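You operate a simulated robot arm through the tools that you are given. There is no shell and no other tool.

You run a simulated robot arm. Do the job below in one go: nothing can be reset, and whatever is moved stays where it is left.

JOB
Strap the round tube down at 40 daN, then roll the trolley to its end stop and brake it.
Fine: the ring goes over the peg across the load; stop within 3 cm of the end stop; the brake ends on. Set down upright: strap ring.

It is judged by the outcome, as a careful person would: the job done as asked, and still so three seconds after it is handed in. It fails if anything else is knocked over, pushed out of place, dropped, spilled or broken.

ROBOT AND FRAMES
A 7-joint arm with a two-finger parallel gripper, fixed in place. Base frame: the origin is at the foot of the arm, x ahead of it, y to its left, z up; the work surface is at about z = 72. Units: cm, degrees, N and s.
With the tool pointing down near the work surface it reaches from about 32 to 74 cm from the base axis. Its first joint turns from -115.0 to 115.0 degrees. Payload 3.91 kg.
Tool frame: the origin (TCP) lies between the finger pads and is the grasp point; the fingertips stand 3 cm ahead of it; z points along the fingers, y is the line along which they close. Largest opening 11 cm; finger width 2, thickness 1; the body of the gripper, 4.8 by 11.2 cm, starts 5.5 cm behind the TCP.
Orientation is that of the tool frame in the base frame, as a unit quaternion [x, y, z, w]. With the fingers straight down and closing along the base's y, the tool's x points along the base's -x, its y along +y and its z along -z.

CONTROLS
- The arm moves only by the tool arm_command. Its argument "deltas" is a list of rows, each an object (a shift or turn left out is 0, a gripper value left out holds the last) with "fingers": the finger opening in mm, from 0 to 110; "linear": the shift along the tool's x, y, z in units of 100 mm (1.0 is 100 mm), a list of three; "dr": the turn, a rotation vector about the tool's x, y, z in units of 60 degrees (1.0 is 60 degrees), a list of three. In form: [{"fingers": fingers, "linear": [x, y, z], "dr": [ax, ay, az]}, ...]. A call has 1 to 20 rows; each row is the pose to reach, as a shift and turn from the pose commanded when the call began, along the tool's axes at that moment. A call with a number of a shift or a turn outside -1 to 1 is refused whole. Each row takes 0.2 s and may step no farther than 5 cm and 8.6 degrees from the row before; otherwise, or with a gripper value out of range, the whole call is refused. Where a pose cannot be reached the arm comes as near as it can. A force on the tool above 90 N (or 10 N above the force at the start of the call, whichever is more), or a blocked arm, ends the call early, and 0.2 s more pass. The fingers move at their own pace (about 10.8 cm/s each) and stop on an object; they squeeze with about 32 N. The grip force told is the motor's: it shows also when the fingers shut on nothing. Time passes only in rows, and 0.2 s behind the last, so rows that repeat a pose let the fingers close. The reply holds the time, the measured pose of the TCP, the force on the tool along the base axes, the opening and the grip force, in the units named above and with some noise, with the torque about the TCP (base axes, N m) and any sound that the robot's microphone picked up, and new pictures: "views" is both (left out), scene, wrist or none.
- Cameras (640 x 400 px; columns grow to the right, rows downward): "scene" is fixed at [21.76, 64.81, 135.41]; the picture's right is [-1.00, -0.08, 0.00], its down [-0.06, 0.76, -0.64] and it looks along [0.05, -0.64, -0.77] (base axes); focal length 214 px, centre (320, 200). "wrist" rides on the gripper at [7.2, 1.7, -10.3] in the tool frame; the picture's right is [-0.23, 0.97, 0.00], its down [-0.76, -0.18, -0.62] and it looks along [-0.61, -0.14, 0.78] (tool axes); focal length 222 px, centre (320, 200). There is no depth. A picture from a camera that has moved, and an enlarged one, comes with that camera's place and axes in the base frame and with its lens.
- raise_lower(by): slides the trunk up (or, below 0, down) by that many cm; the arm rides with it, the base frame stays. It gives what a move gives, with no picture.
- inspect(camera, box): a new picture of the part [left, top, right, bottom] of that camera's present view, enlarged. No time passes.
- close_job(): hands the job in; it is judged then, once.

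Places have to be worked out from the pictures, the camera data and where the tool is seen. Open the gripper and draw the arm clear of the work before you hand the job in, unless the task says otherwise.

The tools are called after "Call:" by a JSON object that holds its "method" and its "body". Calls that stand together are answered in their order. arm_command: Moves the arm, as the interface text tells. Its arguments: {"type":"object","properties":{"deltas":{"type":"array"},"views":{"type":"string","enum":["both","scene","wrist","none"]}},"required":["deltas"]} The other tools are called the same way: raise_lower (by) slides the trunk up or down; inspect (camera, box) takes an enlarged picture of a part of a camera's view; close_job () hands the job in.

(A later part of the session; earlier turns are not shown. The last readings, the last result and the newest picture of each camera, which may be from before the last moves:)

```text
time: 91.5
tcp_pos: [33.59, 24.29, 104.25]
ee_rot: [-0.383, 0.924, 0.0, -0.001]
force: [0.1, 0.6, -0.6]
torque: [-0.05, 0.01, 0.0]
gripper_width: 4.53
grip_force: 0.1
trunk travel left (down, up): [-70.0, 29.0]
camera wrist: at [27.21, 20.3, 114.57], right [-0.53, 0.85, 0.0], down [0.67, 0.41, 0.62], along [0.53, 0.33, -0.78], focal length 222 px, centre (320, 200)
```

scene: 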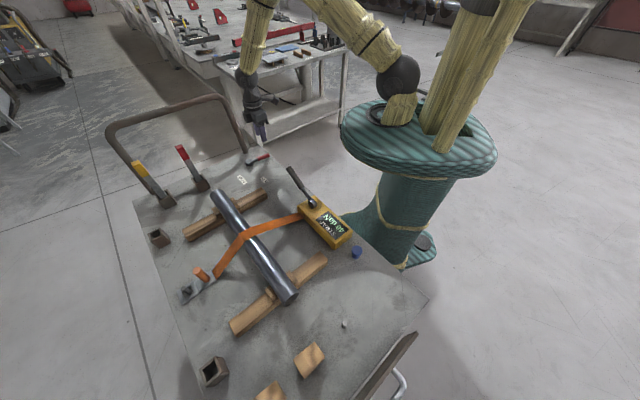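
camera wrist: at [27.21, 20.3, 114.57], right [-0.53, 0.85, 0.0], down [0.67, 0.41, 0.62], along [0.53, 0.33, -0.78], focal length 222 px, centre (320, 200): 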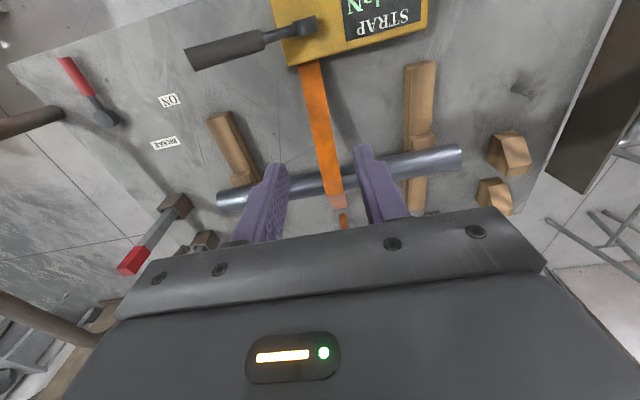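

On course. Five more steps take me above the silver handle.

Call:
{"method": "arm_command", "body": {"deltas": [{"linear": [-0.12, 0.45, 0]}, {"linear": [-0.25, 0.93, 0]}, {"linear": [-0.28, 0.955, 0]}], "views": "none"}}

Call:
{"method": "arm_command", "body": {"deltas": [{"linear": [-0.12, 0.45, 0]}, {"linear": [-0.25, 0.93, 0]}, {"linear": [-0.28, 0.955, 0]}], "views": "none"}}

Call:
{"method": "arm_command", "body": {"deltas": [{"linear": [-0.12, 0.45, 0]}, {"linear": [-0.25, 0.93, 0]}, {"linear": [-0.28, 0.955, 0]}], "views": "none"}}

Call:
{"method": "arm_command", "body": {"deltas": [{"linear": [-0.12, 0.45, 0]}, {"linear": [-0.25, 0.93, 0]}, {"linear": [-0.28, 0.955, 0]}], "views": "none"}}

Call:
{"method": "arm_command", "body": {"deltas": [{"linear": [-0.12, 0.45, 0]}, {"linear": [-0.25, 0.93, 0]}, {"linear": [-0.28, 0.955, 0]}], "views": "both"}}

```text
time: 92.3
tcp_pos: [28.7, 33.03, 104.16]
ee_rot: [-0.383, 0.924, 0.0, -0.001]
force: [-0.5, -0.5, -0.7]
torque: [0.04, -0.02, 0.03]
gripper_width: 4.51
grip_force: 0.1
trunk travel left (down, up): [-70.0, 29.0]
```

```text
time: 93.1
tcp_pos: [24.19, 41.95, 104.47]
ee_rot: [-0.382, 0.924, -0.001, 0.0]
force: [-0.7, 0.3, -0.3]
torque: [0.01, -0.01, 0.01]
gripper_width: 4.49
grip_force: 0.0
trunk travel left (down, up): [-70.0, 29.0]
```

```text
time: 93.9
tcp_pos: [19.24, 50.66, 104.16]
ee_rot: [-0.383, 0.924, 0.0, -0.001]
force: [-0.4, 0.9, 0.4]
torque: [0.0, -0.02, 0.0]
gripper_width: 4.49
grip_force: 0.0
trunk travel left (down, up): [-70.0, 29.0]
```

```text
time: 94.7
tcp_pos: [14.66, 59.23, 104.15]
ee_rot: [-0.382, 0.924, 0.0, 0.0]
force: [0.4, 0.7, 0.0]
torque: [0.03, 0.01, -0.04]
gripper_width: 4.5
grip_force: 0.0
trunk travel left (down, up): [-70.0, 29.0]
```

```text
time: 95.5
tcp_pos: [10.0, 67.95, 104.41]
ee_rot: [-0.383, 0.924, 0.0, -0.002]
force: [0.3, -0.3, -0.2]
torque: [0.01, 0.01, -0.04]
gripper_width: 4.51
grip_force: 0.0
trunk travel left (down, up): [-70.0, 29.0]
camera wrist: at [3.64, 64.01, 114.64], right [-0.53, 0.85, 0.0], down [0.67, 0.41, 0.62], along [0.53, 0.33, -0.78], focal length 222 px, centre (320, 200)
```

scene: 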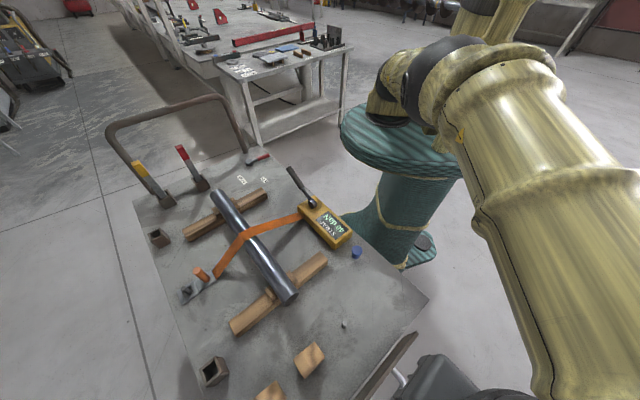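
wrist: 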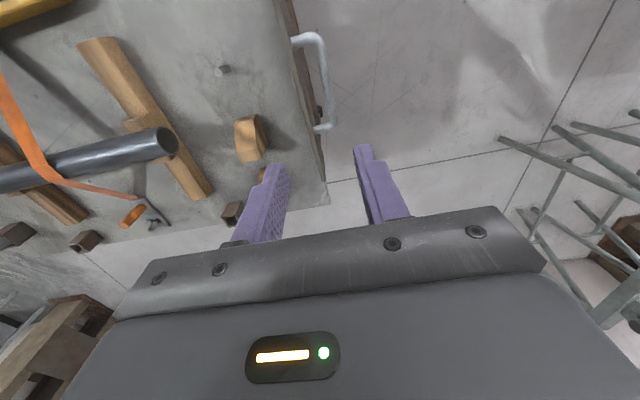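

I'm above the silver bar (s≈42, mid l≈55, z≈78). The simplest way to find the stop is to push the bar gently from outside with closed fingers. I'll move 4.5 cm outward, close the fingers and descend beside the bar.

Call:
{"method": "arm_command", "body": {"deltas": [{"fingers": 0, "linear": [0, 0.25, 0]}, {"fingers": 0, "linear": [0, 0.45, 0.1]}, {"fingers": 0, "linear": [0, 0.45, 0.5]}, {"fingers": 0, "linear": [0, 0.45, 0.95]}], "views": "none"}}

Call:
{"method": "arm_command", "body": {"deltas": [{"linear": [0, 0, 0.4]}, {"linear": [0, 0, 0.8]}], "views": "wrist"}}

```text
time: 96.5
tcp_pos: [6.63, 70.17, 94.5]
ee_rot: [-0.383, 0.924, 0.001, -0.001]
force: [-0.6, -0.5, 0.0]
torque: [-0.02, -0.01, -0.03]
gripper_width: 0.0
grip_force: 32.1
out of reach, approached as far as the arm can: row 1, 2, 3, 4
trunk travel left (down, up): [-70.0, 29.0]
```

```text
time: 97.1
tcp_pos: [6.74, 70.21, 86.47]
ee_rot: [-0.383, 0.924, 0.001, -0.001]
force: [-0.2, -0.3, -0.2]
torque: [-0.02, 0.0, -0.01]
gripper_width: 0.01
grip_force: 32.1
trunk travel left (down, up): [-70.0, 29.0]
camera wrist: at [0.39, 66.28, 96.87], right [-0.53, 0.85, 0.0], down [0.67, 0.41, 0.62], along [0.53, 0.33, -0.78], focal length 222 px, centre (320, 200)
```

wrist: 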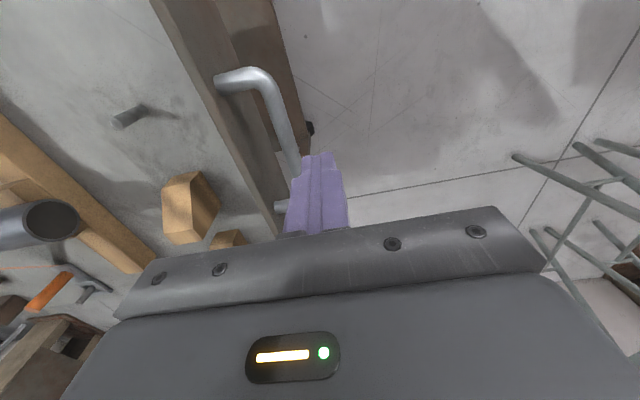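

The fingers are clear outside the bar by about 1.4 cm. I'll descend to bar height and push gently inward (-s).

Call:
{"method": "arm_command", "body": {"deltas": [{"linear": [0, 0, 0.3]}, {"linear": [0, 0, 0.6]}, {"linear": [0, 0, 0.85]}], "views": "none"}}

Call:
{"method": "arm_command", "body": {"deltas": [{"linear": [0, -0.05, 0]}, {"linear": [0, -0.1, 0]}, {"linear": [0, -0.15, 0]}, {"linear": [0, -0.2, 0]}, {"linear": [0, -0.25, 0]}, {"linear": [0, -0.3, 0]}], "views": "both"}}

```text
time: 97.9
tcp_pos: [6.69, 68.98, 78.36]
ee_rot: [-0.383, 0.924, 0.001, 0.0]
force: [-1.3, 1.7, 2.0]
torque: [-0.01, -0.01, -0.01]
gripper_width: 0.0
grip_force: 32.0
out of reach, approached as far as the arm can: row 2, 3
trunk travel left (down, up): [-70.0, 29.0]
```

```text
time: 99.1
tcp_pos: [6.8, 68.62, 78.79]
ee_rot: [-0.384, 0.923, 0.021, -0.004]
force: [-28.2, 29.6, -12.7]
torque: [0.1, -0.03, -0.24]
gripper_width: 0.0
grip_force: 32.2
trunk travel left (down, up): [-70.0, 29.0]
stopped in row 5: the force on the tool passed its limit at 93 N (the readings are from after the stop); the commanded pose is now the measured one
camera wrist: at [0.73, 64.19, 89.06], right [-0.53, 0.85, 0.04], down [0.68, 0.39, 0.62], along [0.51, 0.36, -0.78], focal length 222 px, centre (320, 200)
```

scene: 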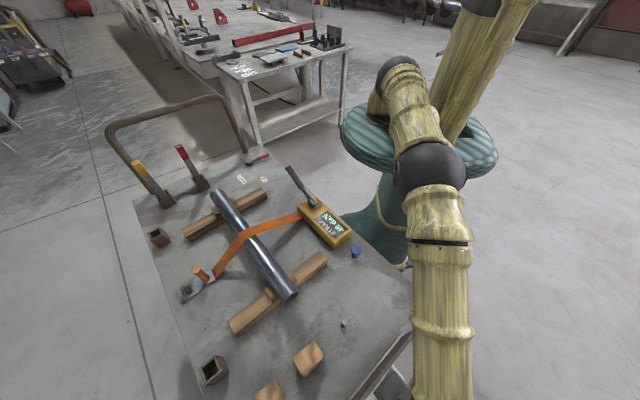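
wrist: 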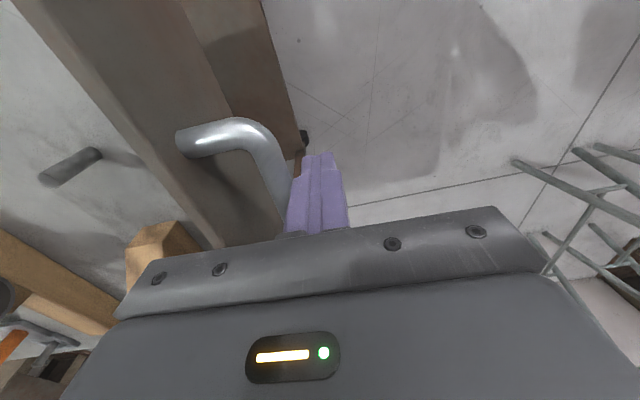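

Pushing inward is blocked at 93 N, so the trolley is already against a limit that way and must roll outward (+s). I'll lift off and push the board from its inner side instead, at the end nearer the robot for better reach.

Call:
{"method": "arm_command", "body": {"deltas": [{"linear": [0, 0.05, -0.1], "dr": [0.02, 0, 0]}, {"linear": [0, 0.05, -0.4], "dr": [0.041, 0, 0]}, {"linear": [0, 0.05, -0.8], "dr": [0.041, 0, 0]}, {"linear": [0, 0.05, -1.0], "dr": [0.041, 0, 0]}], "views": "none"}}

Call:
{"method": "arm_command", "body": {"deltas": [{"linear": [0, 0, -0.4]}, {"linear": [0.3, -0.3, -0.5]}, {"linear": [0.55, -0.55, -0.5]}, {"linear": [0.73, -0.8, -0.5]}], "views": "both"}}

```text
time: 100.1
tcp_pos: [7.28, 68.01, 88.77]
ee_rot: [-0.385, 0.923, -0.003, 0.008]
force: [0.4, -0.6, 0.4]
torque: [0.02, 0.02, 0.0]
gripper_width: 0.02
grip_force: 31.5
trunk travel left (down, up): [-70.0, 29.0]
```

```text
time: 101.1
tcp_pos: [7.65, 56.89, 93.72]
ee_rot: [-0.384, 0.923, -0.002, 0.007]
force: [-0.6, -0.9, 0.7]
torque: [-0.04, 0.02, 0.02]
gripper_width: 0.0
grip_force: 32.3
trunk travel left (down, up): [-70.0, 29.0]
camera wrist: at [1.09, 52.92, 103.99], right [-0.53, 0.85, -0.01], down [0.65, 0.41, 0.63], along [0.54, 0.33, -0.77], focal length 222 px, centre (320, 200)
```

scene: 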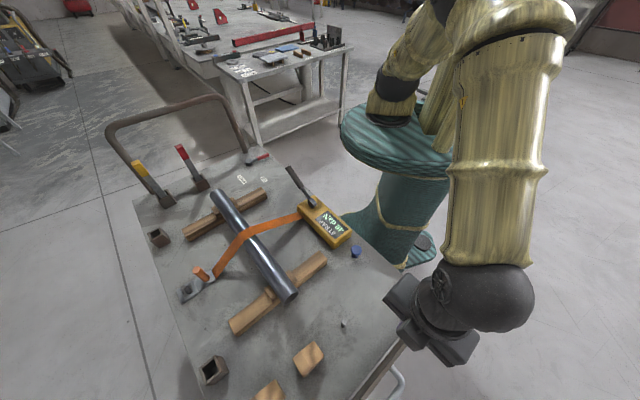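
wrist: 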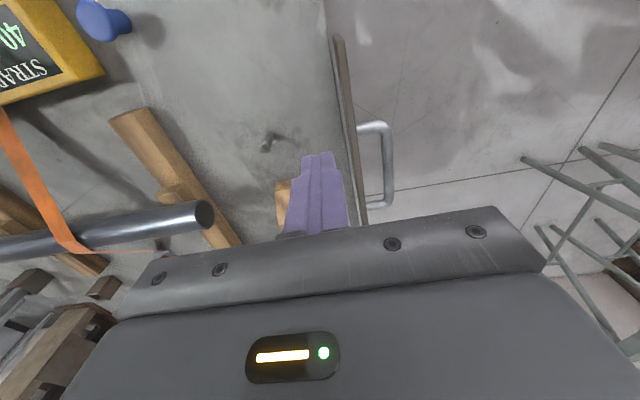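

I'm inside the board with the fingers about 1.4 cm from its inner face, clear of the parking peg and blocks. I'll descend to z≈79 and push outward gently.

Call:
{"method": "arm_command", "body": {"deltas": [{"linear": [0, 0, 0.4]}, {"linear": [0, 0, 0.8]}, {"linear": [0, 0, 1.0]}], "views": "none"}}

Call:
{"method": "arm_command", "body": {"deltas": [{"linear": [0, 0, 0.25]}, {"linear": [0, 0, 0.47]}], "views": "none"}}

Call:
{"method": "arm_command", "body": {"deltas": [{"linear": [0, 0.05, 0]}, {"linear": [0, 0.1, 0]}, {"linear": [0, 0.15, 0]}, {"linear": [0, 0.2, 0]}, {"linear": [0, 0.25, 0]}, {"linear": [0, 0.3, 0]}], "views": "both"}}

```text
time: 101.9
tcp_pos: [7.96, 57.2, 84.01]
ee_rot: [-0.384, 0.923, -0.003, 0.008]
force: [0.0, 0.2, -0.2]
torque: [-0.02, -0.03, -0.01]
gripper_width: 0.03
grip_force: 32.4
trunk travel left (down, up): [-70.0, 29.0]
```

```text
time: 102.5
tcp_pos: [7.88, 57.16, 79.38]
ee_rot: [-0.384, 0.923, -0.003, 0.007]
force: [-0.8, -0.5, -0.1]
torque: [0.0, -0.03, -0.02]
gripper_width: 0.0
grip_force: 32.3
trunk travel left (down, up): [-70.0, 29.0]
```

```text
time: 103.9
tcp_pos: [5.83, 59.3, 79.06]
ee_rot: [-0.384, 0.924, -0.004, 0.007]
force: [3.9, -3.4, -3.4]
torque: [-0.16, -0.14, 0.0]
gripper_width: 0.0
grip_force: 31.4
trunk travel left (down, up): [-70.0, 29.0]
camera wrist: at [-0.69, 55.36, 89.33], right [-0.53, 0.85, -0.01], down [0.65, 0.41, 0.63], along [0.54, 0.33, -0.77], focal length 222 px, centre (320, 200)
```

scene: 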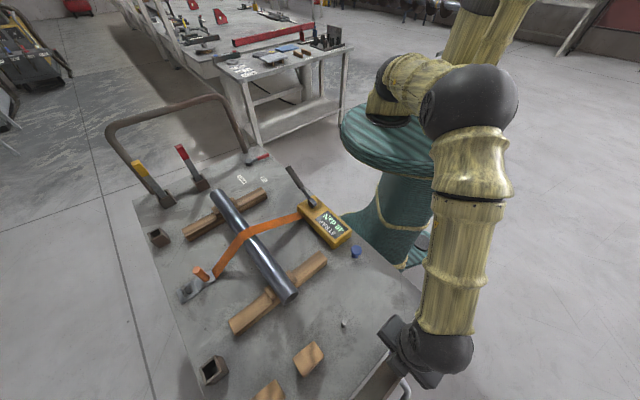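
wrist: 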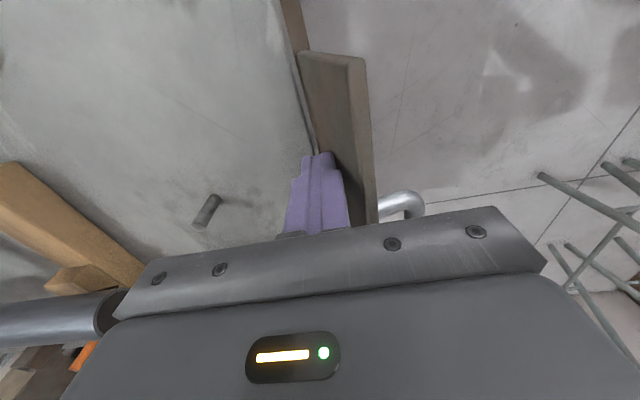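

The push went through with only about 5 N, so the trolley seems to be rolling outward. I'll continue 5 cm slowly.

Call:
{"method": "arm_command", "body": {"deltas": [{"linear": [0, 0.06, 0]}, {"linear": [0, 0.12, 0]}, {"linear": [0, 0.18, 0]}, {"linear": [0, 0.24, 0]}, {"linear": [0, 0.3, 0]}, {"linear": [0, 0.36, 0]}, {"linear": [0, 0.42, 0]}, {"linear": [0, 0.48, 0]}], "views": "both"}}

```text
time: 105.7
tcp_pos: [2.41, 62.82, 79.27]
ee_rot: [-0.384, 0.923, -0.001, 0.008]
force: [0.3, 0.3, 0.5]
torque: [-0.01, -0.08, -0.01]
gripper_width: 0.0
grip_force: 32.0
trunk travel left (down, up): [-70.0, 29.0]
camera wrist: at [-4.07, 58.75, 89.41], right [-0.53, 0.85, -0.01], down [0.65, 0.41, 0.63], along [0.54, 0.33, -0.77], focal length 222 px, centre (320, 200)
```

scene: 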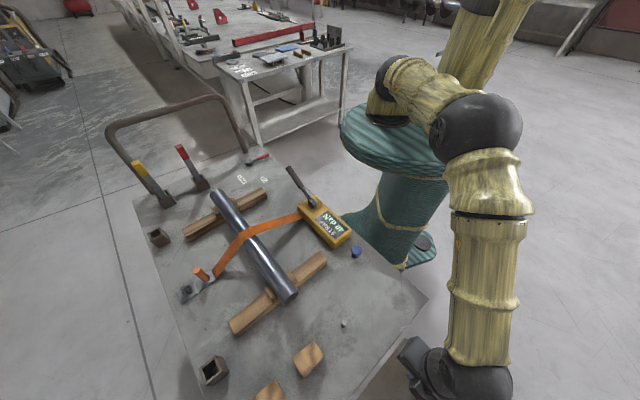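
wrist: 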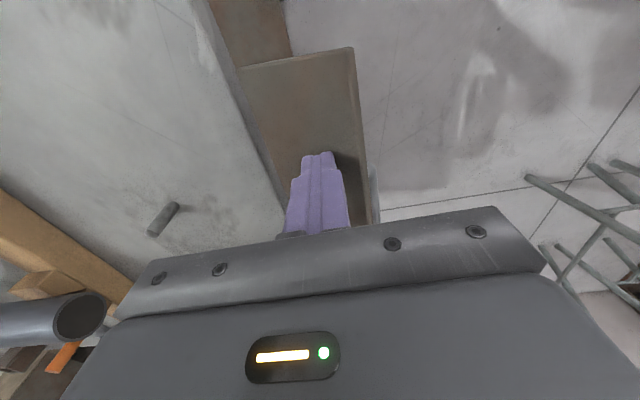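

The deck itself hasn't moved in the scene view, but the board appears to have separated from the deck edge. I'll stop and look closely.

Call:
{"method": "inspect", "body": {"camera": "wrist", "box": [150, 0, 400, 240]}}

Call:
{"method": "inspect", "body": {"camera": "scene", "box": [320, 270, 500, 400]}}

```text
1.67 times, centred on (275, 120) of wrist
camera zoom: at [-4.07, 58.75, 89.41], right [-0.53, 0.85, -0.01], down [0.65, 0.41, 0.63], along [0.54, 0.33, -0.77], focal length 370 px, centre (395, 333)
```

zoom: 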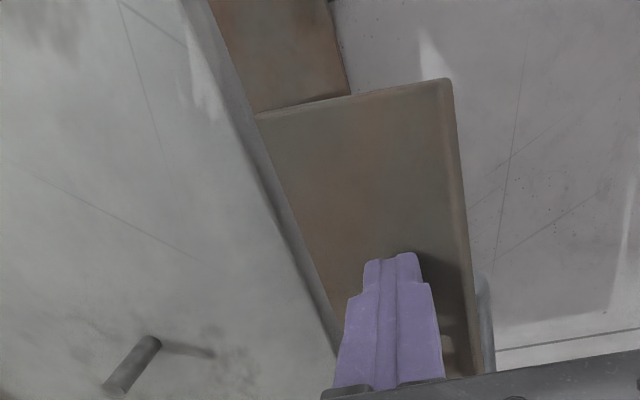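

```text
3.08 times, centred on (410, 335) of scene
camera zoom: at [21.76, 64.81, 135.41], right [-1.0, -0.08, 0.0], down [-0.06, 0.76, -0.64], along [0.05, -0.64, -0.77], focal length 660 px, centre (43, -215)
```

zoom: 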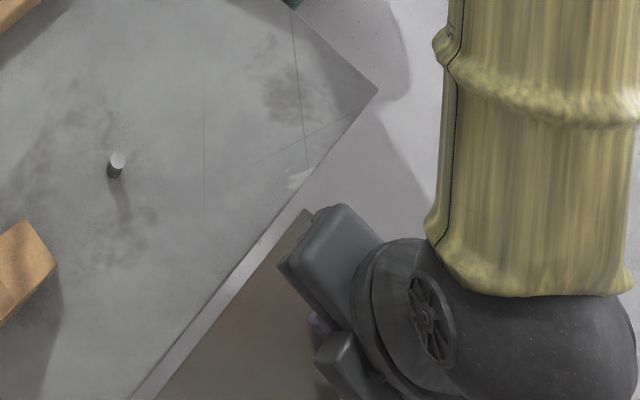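

The board is a flap hinged at the deck edge, and I've tilted it outward about 50° without moving the trolley. I have to put it back. First I'll ease the fingers back a little to see whether it stays or follows.

Call:
{"method": "arm_command", "body": {"deltas": [{"linear": [0, -0.05, 0]}, {"linear": [0, -0.1, 0]}, {"linear": [0, -0.15, 0]}], "views": "wrist"}}

Call:
{"method": "inspect", "body": {"camera": "wrist", "box": [150, 0, 400, 240]}}

```text
time: 106.5
tcp_pos: [3.44, 61.71, 79.2]
ee_rot: [-0.384, 0.923, -0.003, 0.007]
force: [0.2, -0.7, -0.2]
torque: [-0.02, 0.02, 0.01]
gripper_width: 0.0
grip_force: 32.2
trunk travel left (down, up): [-70.0, 29.0]
camera wrist: at [-3.09, 57.75, 89.47], right [-0.53, 0.85, -0.01], down [0.65, 0.41, 0.63], along [0.54, 0.33, -0.77], focal length 222 px, centre (320, 200)
```

wrist: 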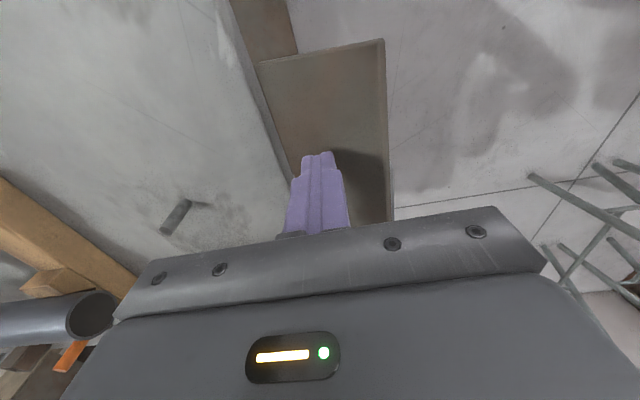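

```text
1.67 times, centred on (275, 120) of wrist
camera zoom: at [-3.09, 57.75, 89.47], right [-0.53, 0.85, -0.01], down [0.65, 0.41, 0.63], along [0.54, 0.33, -0.77], focal length 370 px, centre (395, 333)
```

zoom: 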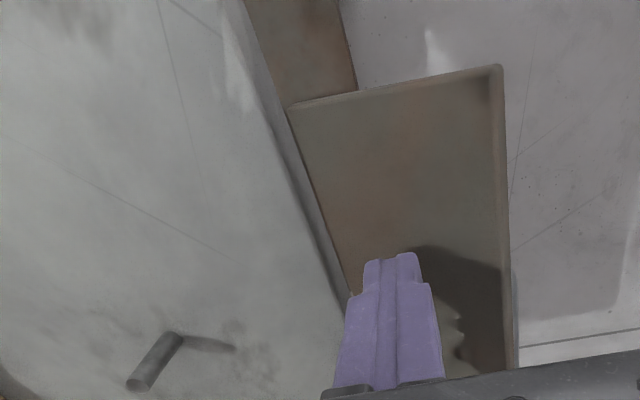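

The flap holds its angle by friction, so I can push it back from outside. I'll lift over it, go down outside and push its edge back upright.

Call:
{"method": "arm_command", "body": {"deltas": [{"linear": [0, -0.02, -0.4]}, {"linear": [0, -0.02, -0.8]}, {"linear": [0, -0.02, -1.0]}], "views": "none"}}

Call:
{"method": "arm_command", "body": {"deltas": [{"linear": [0, 0.3, -0.1]}, {"linear": [0, 0.65, -0.1]}, {"linear": [0, 0.97, -0.1]}], "views": "wrist"}}

```text
time: 107.3
tcp_pos: [3.75, 61.84, 88.94]
ee_rot: [-0.383, 0.924, -0.003, 0.007]
force: [0.4, -0.3, -0.2]
torque: [0.0, 0.01, -0.03]
gripper_width: 0.0
grip_force: 32.6
trunk travel left (down, up): [-70.0, 29.0]
```

```text
time: 108.1
tcp_pos: [-3.4, 68.38, 90.12]
ee_rot: [-0.384, 0.923, -0.004, 0.008]
force: [-0.2, 0.6, 0.1]
torque: [0.03, -0.02, 0.02]
gripper_width: 0.0
grip_force: 32.0
trunk travel left (down, up): [-70.0, 29.0]
camera wrist: at [-9.82, 64.49, 100.36], right [-0.53, 0.85, -0.01], down [0.65, 0.42, 0.63], along [0.54, 0.33, -0.77], focal length 222 px, centre (320, 200)
```

wrist: 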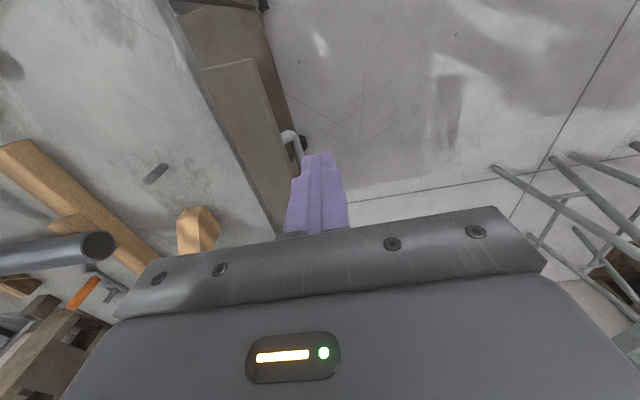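

I'm outside the flap now. I'll descend to z≈79 and push it back inward slowly.

Call:
{"method": "arm_command", "body": {"deltas": [{"linear": [0, 0, 0.4]}, {"linear": [0, 0, 0.8]}, {"linear": [0, 0, 1.0]}], "views": "none"}}

Call:
{"method": "arm_command", "body": {"deltas": [{"linear": [0, -0.08, 0]}, {"linear": [0, -0.16, 0]}, {"linear": [0, -0.24, 0]}, {"linear": [0, -0.32, 0]}, {"linear": [0, -0.4, 0]}, {"linear": [0, -0.48, 0]}, {"linear": [0, -0.56, 0]}, {"linear": [0, -0.64, 0]}], "views": "wrist"}}

```text
time: 108.9
tcp_pos: [-3.33, 68.42, 79.92]
ee_rot: [-0.383, 0.924, -0.002, 0.007]
force: [0.0, -0.9, 0.2]
torque: [0.03, 0.02, -0.03]
gripper_width: 0.0
grip_force: 32.2
trunk travel left (down, up): [-70.0, 29.0]
```

```text
time: 110.7
tcp_pos: [1.28, 63.88, 80.23]
ee_rot: [-0.383, 0.924, -0.001, 0.008]
force: [-0.1, 0.2, -0.6]
torque: [0.02, 0.0, -0.03]
gripper_width: 0.0
grip_force: 31.8
trunk travel left (down, up): [-70.0, 29.0]
camera wrist: at [-5.23, 59.91, 90.42], right [-0.53, 0.85, -0.01], down [0.65, 0.41, 0.63], along [0.54, 0.33, -0.77], focal length 222 px, centre (320, 200)
```

wrist: 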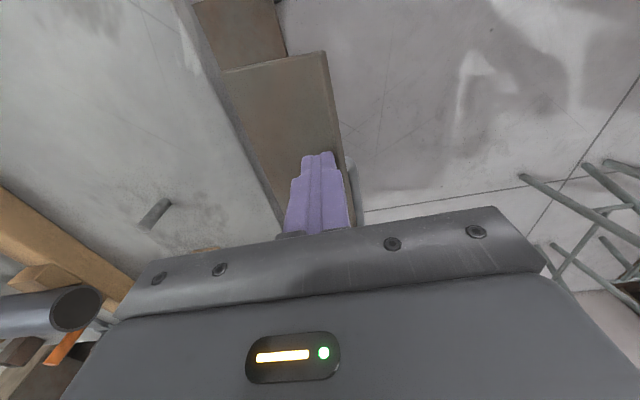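

The fingertips passed above the flap's edge, so it leans lower than I estimated (edge near z≈75.5). I'll go back out, descend lower to tips at about z 72.5, and push again.

Call:
{"method": "arm_command", "body": {"deltas": [{"linear": [0, 0.1, -0.2]}, {"linear": [0, 0.4, -0.2]}, {"linear": [0, 0.66, -0.1]}, {"linear": [0, 0.66, 0.25]}, {"linear": [0, 0.66, 0.45]}], "views": "wrist"}}

Call:
{"method": "inspect", "body": {"camera": "scene", "box": [320, 270, 500, 400]}}

```text
time: 111.9
tcp_pos: [-3.44, 67.92, 75.67]
ee_rot: [-0.384, 0.923, -0.002, 0.007]
force: [-0.1, 0.7, 0.6]
torque: [-0.02, 0.01, 0.03]
gripper_width: 0.0
grip_force: 32.1
out of reach, approached as far as the arm can: row 5
trunk travel left (down, up): [-70.0, 29.0]
camera wrist: at [-9.96, 64.01, 85.83], right [-0.53, 0.85, -0.01], down [0.65, 0.41, 0.63], along [0.54, 0.33, -0.77], focal length 222 px, centre (320, 200)
```

wrist: 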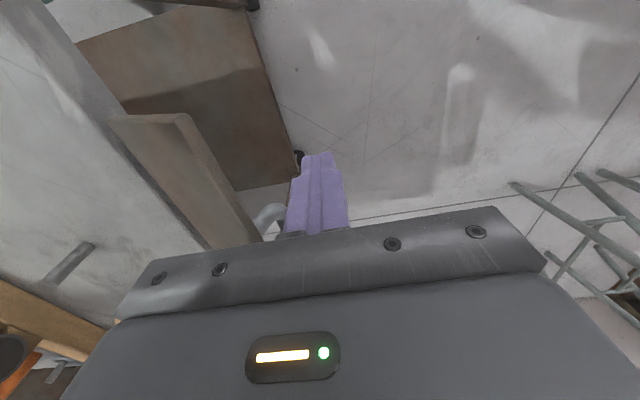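

```text
3.08 times, centred on (410, 335) of scene
camera zoom: at [21.76, 64.81, 135.41], right [-1.0, -0.08, 0.0], down [-0.06, 0.76, -0.64], along [0.05, -0.64, -0.77], focal length 660 px, centre (43, -215)
```

zoom: 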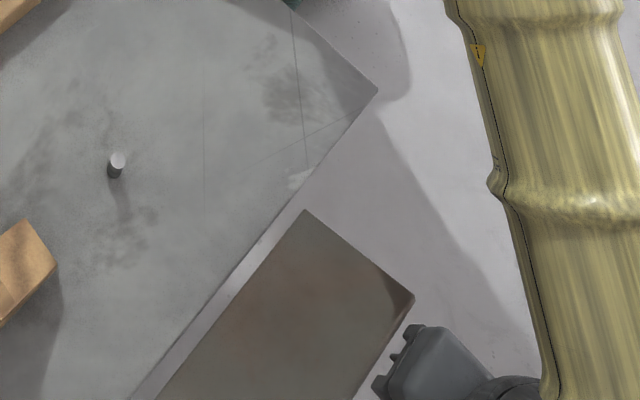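

Now the fingertips are below the flap's edge (s≈45.8, z≈76) and outside it. I'll push inward to swing it back up.

Call:
{"method": "arm_command", "body": {"deltas": [{"linear": [0, -0.1, 0]}, {"linear": [0, -0.2, 0]}, {"linear": [0, -0.3, 0]}, {"linear": [0, -0.38, 0]}, {"linear": [0, -0.46, 0]}, {"linear": [0, -0.54, 0]}, {"linear": [0, -0.62, 0]}], "views": "wrist"}}

Call:
{"method": "inspect", "body": {"camera": "scene", "box": [320, 270, 500, 400]}}

```text
time: 113.5
tcp_pos: [1.44, 63.48, 75.44]
ee_rot: [-0.384, 0.923, -0.007, 0.009]
force: [-0.7, -0.5, -0.1]
torque: [0.04, -0.04, 0.02]
gripper_width: 0.0
grip_force: 32.1
trunk travel left (down, up): [-70.0, 29.0]
camera wrist: at [-5.09, 59.5, 85.69], right [-0.53, 0.85, -0.02], down [0.65, 0.42, 0.63], along [0.55, 0.32, -0.77], focal length 222 px, centre (320, 200)
```

wrist: 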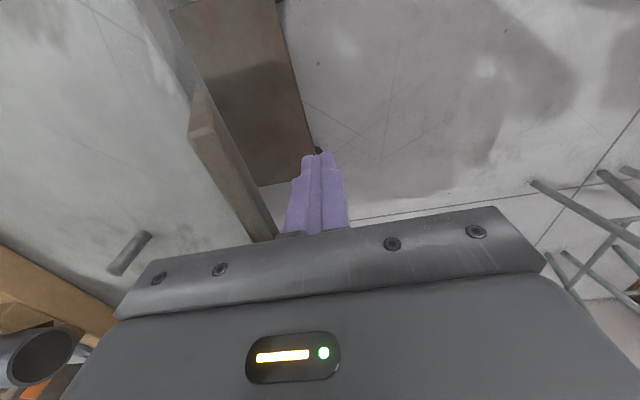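

```text
3.08 times, centred on (410, 335) of scene
camera zoom: at [21.76, 64.81, 135.41], right [-1.0, -0.08, 0.0], down [-0.06, 0.76, -0.64], along [0.05, -0.64, -0.77], focal length 660 px, centre (43, -215)
```

zoom: 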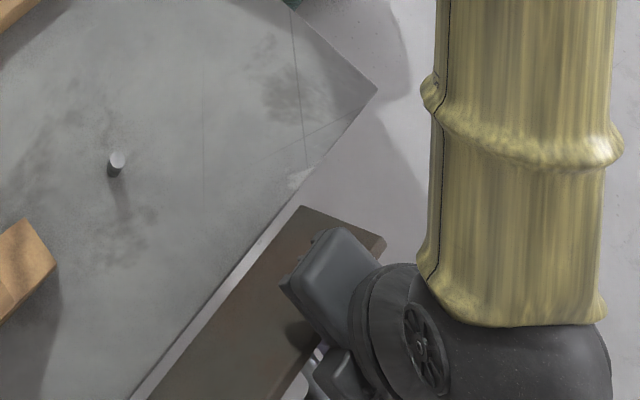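

The flap swung most of the way up. I'll continue pushing in small steps until it's upright.

Call:
{"method": "arm_command", "body": {"deltas": [{"linear": [0, -0.06, 0]}, {"linear": [0, -0.12, 0]}, {"linear": [0, -0.18, 0]}, {"linear": [0, -0.24, 0]}], "views": "wrist"}}

Call:
{"method": "inspect", "body": {"camera": "scene", "box": [320, 270, 500, 400]}}

```text
time: 114.5
tcp_pos: [2.88, 61.85, 75.89]
ee_rot: [-0.385, 0.923, -0.004, 0.008]
force: [-1.5, 2.3, 1.9]
torque: [-0.12, -0.16, -0.01]
gripper_width: 0.0
grip_force: 32.1
trunk travel left (down, up): [-70.0, 29.0]
camera wrist: at [-3.61, 58.0, 86.05], right [-0.53, 0.85, -0.01], down [0.65, 0.42, 0.63], along [0.54, 0.33, -0.77], focal length 222 px, centre (320, 200)
```

wrist: 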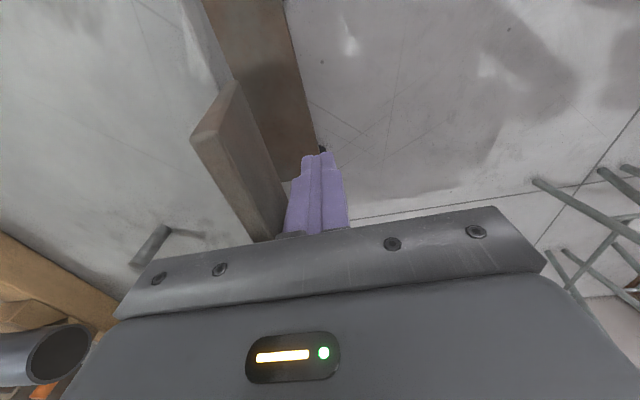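

```text
3.08 times, centred on (410, 335) of scene
camera zoom: at [21.76, 64.81, 135.41], right [-1.0, -0.08, 0.0], down [-0.06, 0.76, -0.64], along [0.05, -0.64, -0.77], focal length 660 px, centre (43, -215)
```

zoom: 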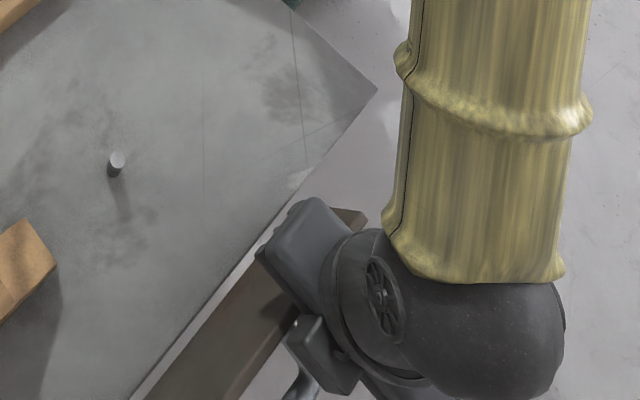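

It's nearly upright with light contact force. A last careful push of about 1 cm.

Call:
{"method": "arm_command", "body": {"deltas": [{"linear": [0, -0.03, 0]}, {"linear": [0, -0.06, 0]}, {"linear": [0, -0.09, 0]}, {"linear": [0, -0.12, 0]}], "views": "wrist"}}

Call:
{"method": "inspect", "body": {"camera": "scene", "box": [320, 270, 500, 400]}}

```text
time: 115.5
tcp_pos: [3.7, 61.17, 75.76]
ee_rot: [-0.384, 0.923, -0.002, 0.007]
force: [-3.3, 2.1, 1.4]
torque: [-0.08, -0.16, -0.01]
gripper_width: 0.0
grip_force: 31.9
trunk travel left (down, up): [-70.0, 29.0]
camera wrist: at [-2.87, 57.23, 86.02], right [-0.53, 0.85, -0.01], down [0.65, 0.41, 0.63], along [0.54, 0.33, -0.77], focal length 222 px, centre (320, 200)
```

wrist: 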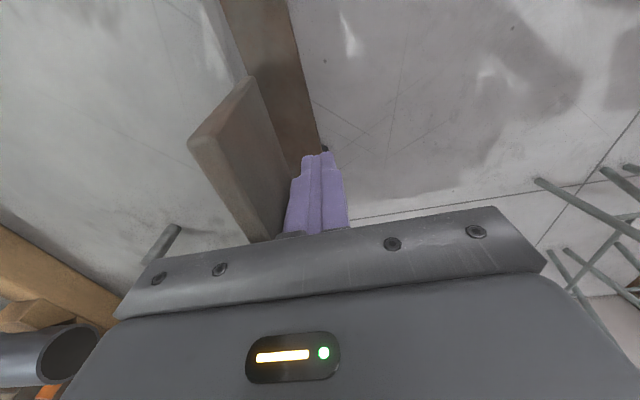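

```text
3.08 times, centred on (410, 335) of scene
camera zoom: at [21.76, 64.81, 135.41], right [-1.0, -0.08, 0.0], down [-0.06, 0.76, -0.64], along [0.05, -0.64, -0.77], focal length 660 px, centre (43, -215)
```

zoom: 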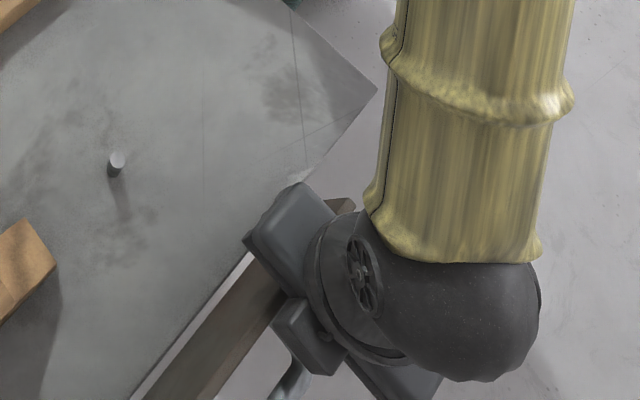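

The flap's top corner is still about 1 cm out from its original place. I'll keep pushing in fine steps until I feel its stop.

Call:
{"method": "arm_command", "body": {"deltas": [{"linear": [0, -0.03, 0]}, {"linear": [0, -0.06, 0]}, {"linear": [0, -0.09, 0]}], "views": "none"}}

Call:
{"method": "arm_command", "body": {"deltas": [{"linear": [0, -0.03, 0]}, {"linear": [0, -0.05, 0]}], "views": "wrist"}}

Call:
{"method": "inspect", "body": {"camera": "scene", "box": [320, 270, 500, 400]}}

```text
time: 116.3
tcp_pos: [4.45, 60.49, 75.83]
ee_rot: [-0.383, 0.924, -0.004, 0.008]
force: [-2.7, 1.1, 1.3]
torque: [-0.08, -0.1, -0.03]
gripper_width: 0.02
grip_force: 32.5
trunk travel left (down, up): [-70.0, 29.0]
```

```text
time: 116.9
tcp_pos: [4.36, 60.4, 75.75]
ee_rot: [-0.385, 0.923, -0.002, 0.008]
force: [-10.5, 9.6, -1.6]
torque: [0.02, 0.03, -0.05]
gripper_width: 0.02
grip_force: 32.1
trunk travel left (down, up): [-70.0, 29.0]
camera wrist: at [-2.03, 56.4, 85.94], right [-0.53, 0.85, -0.01], down [0.65, 0.41, 0.63], along [0.54, 0.33, -0.77], focal length 222 px, centre (320, 200)
```

wrist: 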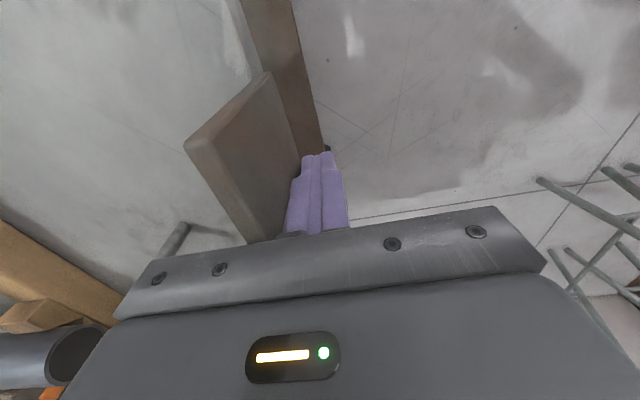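

```text
3.08 times, centred on (410, 335) of scene
camera zoom: at [21.76, 64.81, 135.41], right [-1.0, -0.08, 0.0], down [-0.06, 0.76, -0.64], along [0.05, -0.64, -0.77], focal length 660 px, centre (43, -215)
```

zoom: 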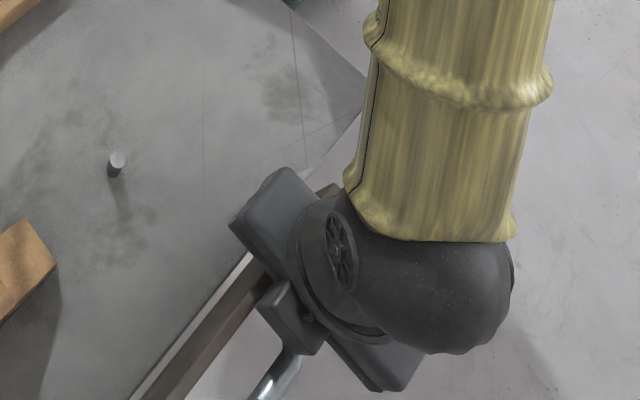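

The flap is back at its original place and against its stop (14 N). The way to move the trolley is to push its deck edge at the hoop end toward +s. I'll back off, rise and check the flap stays.

Call:
{"method": "arm_command", "body": {"deltas": [{"linear": [0, 0.1, 0]}, {"linear": [0, 0.25, 0]}, {"linear": [0, 0.25, -0.3]}, {"linear": [0, 0.25, -0.7]}, {"linear": [0, 0.25, -1.0]}], "views": "none"}}

Call:
{"method": "arm_command", "body": {"deltas": [{"linear": [0, 0, -0.4]}, {"linear": [0, 0, -0.8]}, {"linear": [0, 0, -1.0]}], "views": "none"}}

Call:
{"method": "arm_command", "body": {"deltas": [{"linear": [0.05, -0.33, -0.2]}, {"linear": [0.1, -0.66, -0.4]}, {"linear": [0.16, -0.98, -0.8]}], "views": "both"}}

Call:
{"method": "inspect", "body": {"camera": "scene", "box": [320, 270, 500, 400]}}

```text
time: 118.1
tcp_pos: [2.7, 62.05, 85.99]
ee_rot: [-0.384, 0.923, -0.004, 0.007]
force: [-1.0, 0.2, 0.1]
torque: [0.0, -0.02, -0.01]
gripper_width: 0.0
grip_force: 32.3
trunk travel left (down, up): [-70.0, 29.0]
```

```text
time: 118.9
tcp_pos: [2.61, 62.0, 95.8]
ee_rot: [-0.384, 0.923, -0.003, 0.008]
force: [0.1, 0.8, -0.4]
torque: [-0.01, 0.03, -0.01]
gripper_width: 0.0
grip_force: 32.2
trunk travel left (down, up): [-70.0, 29.0]
```

```text
refused: row 3 steps farther than a row can; nothing moved
```

```text
3.08 times, centred on (410, 335) of scene
camera zoom: at [21.76, 64.81, 135.41], right [-1.0, -0.08, 0.0], down [-0.06, 0.76, -0.64], along [0.05, -0.64, -0.77], focal length 660 px, centre (43, -215)
```

zoom: 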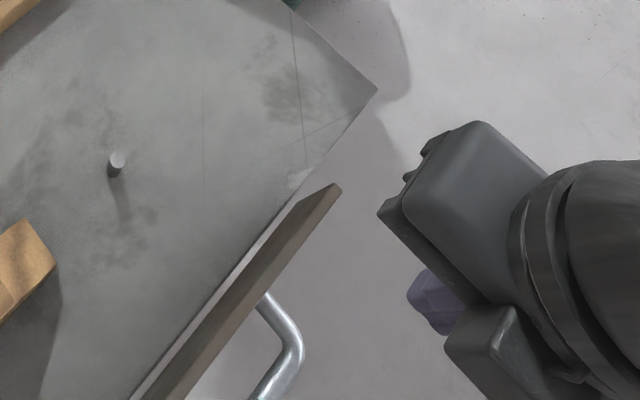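

The flap is upright in its original position. Now I'll travel back above the deck to the hoop end.

Call:
{"method": "arm_command", "body": {"deltas": [{"linear": [0.05, -0.33, -0.27]}, {"linear": [0.1, -0.66, -0.54]}, {"linear": [0.16, -0.99, -0.8]}], "views": "none"}}

Call:
{"method": "arm_command", "body": {"deltas": [{"linear": [0.07, -0.45, 0]}, {"linear": [0.14, -0.9, 0]}, {"linear": [0.165, -0.99, 0]}], "views": "none"}}

Call:
{"method": "arm_command", "body": {"deltas": [{"linear": [0.07, -0.45, 0]}, {"linear": [0.14, -0.9, 0]}, {"linear": [0.165, -0.99, 0]}], "views": "none"}}

Call:
{"method": "arm_command", "body": {"deltas": [{"linear": [0.07, -0.45, 0]}, {"linear": [0.14, -0.9, 0]}, {"linear": [0.165, -0.99, 0]}], "views": "none"}}

Call:
{"method": "arm_command", "body": {"deltas": [{"linear": [0.07, -0.45, 0]}, {"linear": [0.14, -0.9, 0]}, {"linear": [0.165, -0.99, 0]}], "views": "none"}}

Call:
{"method": "arm_command", "body": {"deltas": [{"linear": [0.07, -0.45, 0]}, {"linear": [0.14, -0.9, 0]}, {"linear": [0.165, -0.99, 0]}], "views": "wrist"}}

```text
time: 119.7
tcp_pos: [8.28, 53.97, 104.03]
ee_rot: [-0.384, 0.923, -0.002, 0.007]
force: [-0.7, 0.4, 0.4]
torque: [0.02, 0.01, 0.02]
gripper_width: 0.01
grip_force: 31.7
trunk travel left (down, up): [-70.0, 29.0]
```

```text
time: 120.5
tcp_pos: [14.25, 45.66, 103.79]
ee_rot: [-0.384, 0.923, -0.002, 0.008]
force: [0.2, 0.1, 0.1]
torque: [-0.03, 0.02, -0.02]
gripper_width: 0.0
grip_force: 32.0
trunk travel left (down, up): [-70.0, 29.0]
```

```text
time: 121.3
tcp_pos: [19.95, 37.45, 104.01]
ee_rot: [-0.384, 0.923, -0.002, 0.008]
force: [-0.5, 0.4, -0.4]
torque: [0.01, 0.02, -0.01]
gripper_width: 0.0
grip_force: 31.6
trunk travel left (down, up): [-70.0, 29.0]
```

```text
time: 122.1
tcp_pos: [25.87, 29.13, 104.06]
ee_rot: [-0.384, 0.923, -0.003, 0.007]
force: [0.2, -0.3, -0.2]
torque: [0.02, 0.01, -0.01]
gripper_width: 0.0
grip_force: 32.5
trunk travel left (down, up): [-70.0, 29.0]
```

```text
time: 122.9
tcp_pos: [32.07, 20.98, 104.22]
ee_rot: [-0.385, 0.923, -0.003, 0.007]
force: [-0.2, 0.8, 0.7]
torque: [-0.02, 0.01, -0.02]
gripper_width: 0.0
grip_force: 32.0
trunk travel left (down, up): [-70.0, 29.0]
```

```text
time: 123.7
tcp_pos: [37.58, 13.06, 104.24]
ee_rot: [-0.384, 0.923, -0.003, 0.008]
force: [-0.2, -0.3, -0.1]
torque: [0.0, 0.01, -0.01]
gripper_width: 0.0
grip_force: 32.1
trunk travel left (down, up): [-70.0, 29.0]
camera wrist: at [31.15, 9.02, 114.53], right [-0.53, 0.85, -0.01], down [0.65, 0.41, 0.63], along [0.54, 0.33, -0.77], focal length 222 px, centre (320, 200)
```

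wrist: 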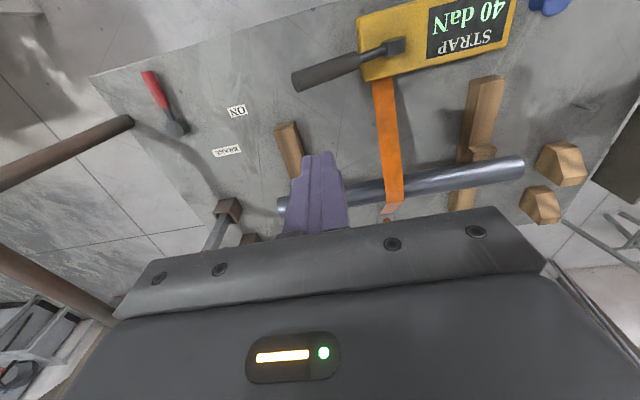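

The brake is still at off and the strap still at 40 daN. Continuing to the hoop end.

Call:
{"method": "arm_command", "body": {"deltas": [{"linear": [0.07, -0.45, 0]}, {"linear": [0.14, -0.9, 0]}, {"linear": [0.16, -0.99, 0]}], "views": "none"}}

Call:
{"method": "arm_command", "body": {"deltas": [{"linear": [0.07, -0.45, 0]}, {"linear": [0.14, -0.9, 0]}, {"linear": [0.16, -0.99, 0]}], "views": "none"}}

Call:
{"method": "arm_command", "body": {"deltas": [{"linear": [0.07, -0.45, 0]}, {"linear": [0.14, -0.9, 0]}, {"linear": [0.16, -0.99, 0]}], "views": "none"}}

Call:
{"method": "arm_command", "body": {"deltas": [{"linear": [0.07, -0.45, 0]}, {"linear": [0.14, -0.9, 0]}, {"linear": [0.16, -0.99, 0]}], "views": "both"}}

```text
time: 124.5
tcp_pos: [43.47, 4.86, 104.5]
ee_rot: [-0.384, 0.923, -0.002, 0.008]
force: [0.4, -1.0, -0.3]
torque: [0.01, -0.02, 0.04]
gripper_width: 0.0
grip_force: 32.0
trunk travel left (down, up): [-70.0, 29.0]
```

```text
time: 125.3
tcp_pos: [49.56, -3.22, 104.68]
ee_rot: [-0.384, 0.923, -0.003, 0.007]
force: [0.3, 1.2, 1.1]
torque: [-0.02, -0.01, 0.0]
gripper_width: 0.0
grip_force: 32.0
trunk travel left (down, up): [-70.0, 29.0]
```

```text
time: 126.1
tcp_pos: [55.16, -11.47, 104.6]
ee_rot: [-0.384, 0.923, -0.002, 0.008]
force: [0.1, -0.1, -0.7]
torque: [-0.01, 0.02, 0.01]
gripper_width: 0.0
grip_force: 32.2
trunk travel left (down, up): [-70.0, 29.0]
```

```text
time: 126.9
tcp_pos: [61.23, -19.47, 104.6]
ee_rot: [-0.385, 0.923, -0.003, 0.007]
force: [0.2, 0.1, 0.7]
torque: [0.01, 0.0, -0.01]
gripper_width: 0.01
grip_force: 31.8
trunk travel left (down, up): [-70.0, 29.0]
camera wrist: at [54.68, -23.37, 114.91], right [-0.53, 0.85, -0.01], down [0.65, 0.41, 0.63], along [0.54, 0.33, -0.77], focal length 222 px, centre (320, 200)
```

scene: 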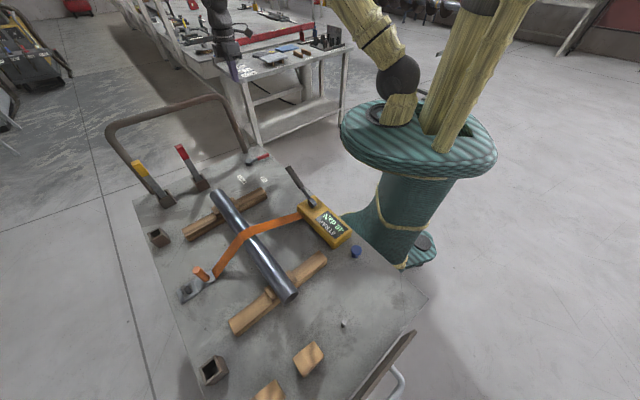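
wrist: 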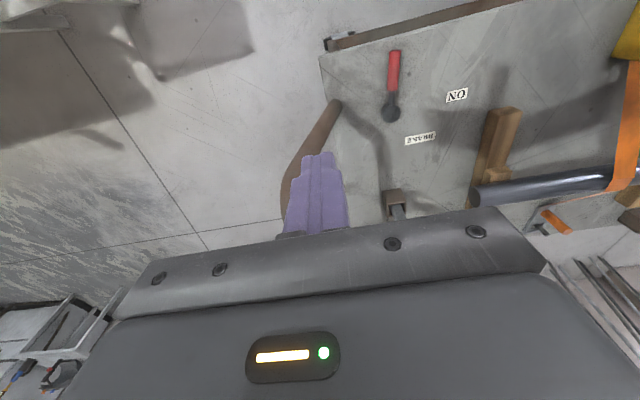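

The deck corner is at s≈-56.6, l≈27, and the hoop foot at l≈34.6. I'll shift to s≈-59.5 at l≈29.5 and descend outside the deck edge, between the corner and the hoop leg.

Call:
{"method": "arm_command", "body": {"deltas": [{"linear": [0, -0.15, 0.3]}, {"linear": [0, -0.26, 0.65]}, {"linear": [0, -0.26, 1.0]}], "views": "none"}}

Call:
{"method": "arm_command", "body": {"deltas": [{"linear": [0, 0, 0.4]}, {"linear": [0, 0, 0.8]}, {"linear": [0, 0, 1.0]}], "views": "both"}}

Call:
{"method": "inspect", "body": {"camera": "scene", "box": [190, 60, 302, 172]}}

```text
time: 127.7
tcp_pos: [63.16, -21.33, 94.62]
ee_rot: [-0.384, 0.924, -0.003, 0.007]
force: [-0.5, 0.0, -0.1]
torque: [-0.02, 0.01, 0.01]
gripper_width: 0.0
grip_force: 31.7
trunk travel left (down, up): [-70.0, 29.0]
```

```text
time: 128.5
tcp_pos: [63.14, -21.61, 84.68]
ee_rot: [-0.382, 0.924, -0.005, 0.008]
force: [-7.2, -11.6, 5.4]
torque: [0.83, -0.67, -0.15]
gripper_width: 0.0
grip_force: 31.7
trunk travel left (down, up): [-70.0, 29.0]
camera wrist: at [56.6, -25.53, 94.87], right [-0.53, 0.85, -0.01], down [0.65, 0.41, 0.63], along [0.54, 0.33, -0.77], focal length 222 px, centre (320, 200)
```

scene: 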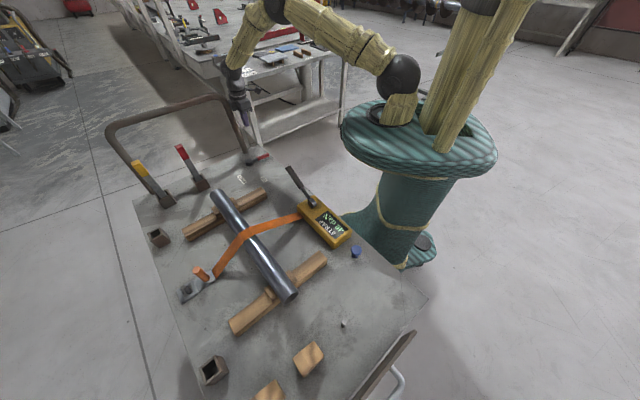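
wrist: 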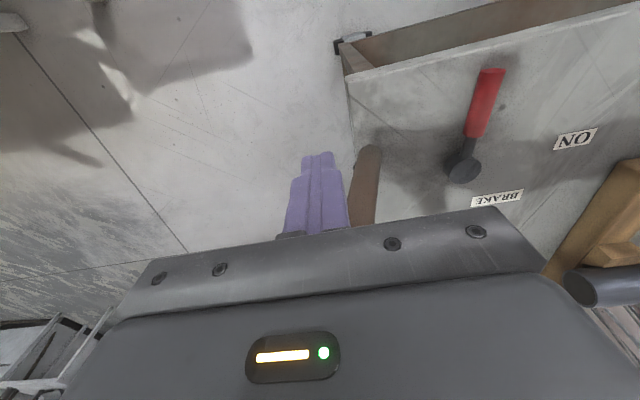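

```text
3.57 times, centred on (246, 116) of scene
camera zoom: at [21.76, 64.81, 135.41], right [-1.0, -0.08, 0.0], down [-0.06, 0.76, -0.64], along [0.05, -0.64, -0.77], focal length 766 px, centre (584, 500)
```

zoom: 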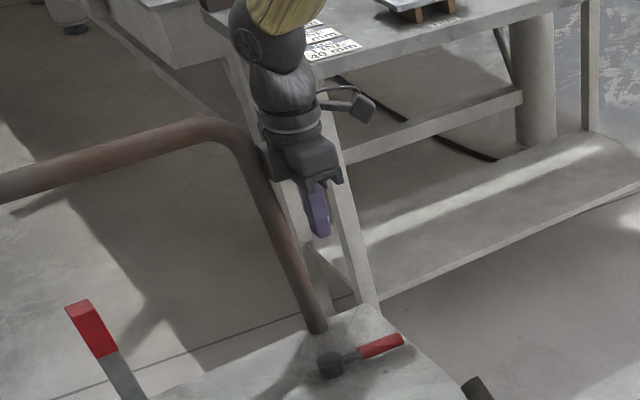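

A light contact of about 13 N shows the gripper body brushing the hoop leg. I'll move 2.5 cm away toward the robot side and tilt the tool so the wrist leans clear of the hoop.

Call:
{"method": "arm_command", "body": {"deltas": [{"linear": [0.1, 0, 0]}, {"linear": [0.25, 0, 0]}, {"linear": [0.25, 0, 0]}], "views": "none"}}

Call:
{"method": "arm_command", "body": {"deltas": [{"dr": [0, -0.12, 0]}, {"dr": [0, -0.24, 0]}, {"dr": [0, -0.36, 0]}], "views": "both"}}

Call:
{"method": "inspect", "body": {"camera": "scene", "box": [190, 60, 302, 172]}}

```text
time: 129.3
tcp_pos: [61.47, -22.81, 84.51]
ee_rot: [-0.384, 0.923, -0.003, 0.007]
force: [0.2, 0.1, -0.1]
torque: [-0.02, 0.01, 0.02]
gripper_width: 0.0
grip_force: 31.5
trunk travel left (down, up): [-70.0, 29.0]
```

```text
time: 130.1
tcp_pos: [61.5, -23.06, 84.72]
ee_rot: [-0.377, 0.905, 0.069, 0.181]
force: [0.2, 0.4, 0.5]
torque: [0.02, 0.0, 0.02]
gripper_width: 0.01
grip_force: 31.6
trunk travel left (down, up): [-70.0, 29.0]
camera wrist: at [52.7, -29.39, 91.46], right [-0.54, 0.84, 0.08], down [0.45, 0.21, 0.87], along [0.71, 0.5, -0.49], focal length 222 px, centre (320, 200)
```

scene: 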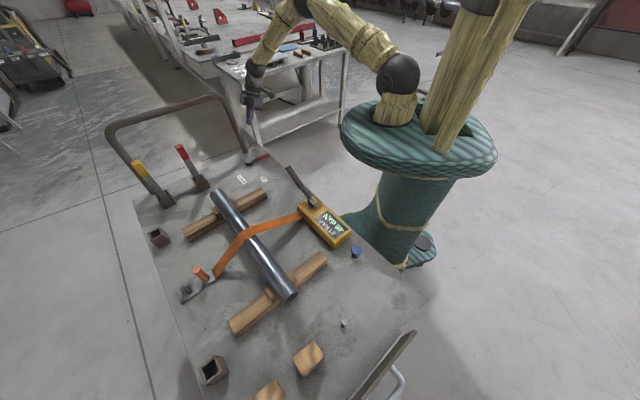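
wrist: 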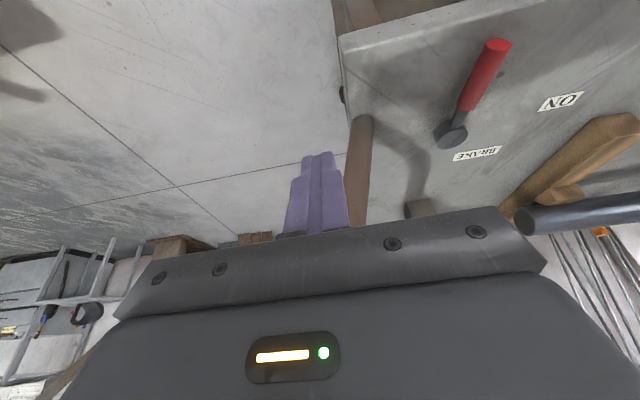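

```text
3.57 times, centred on (246, 116) of scene
camera zoom: at [21.76, 64.81, 135.41], right [-1.0, -0.08, 0.0], down [-0.06, 0.76, -0.64], along [0.05, -0.64, -0.77], focal length 766 px, centre (584, 500)
```

zoom: 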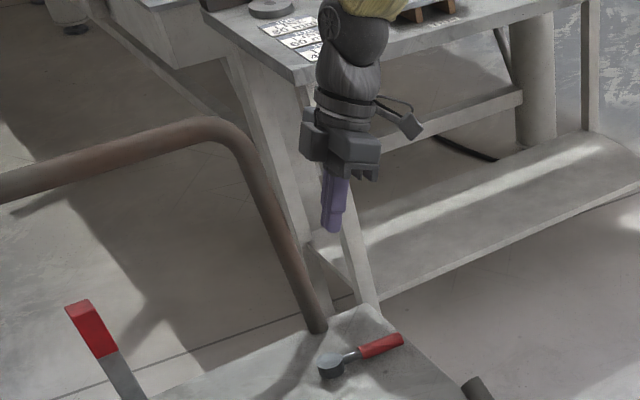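

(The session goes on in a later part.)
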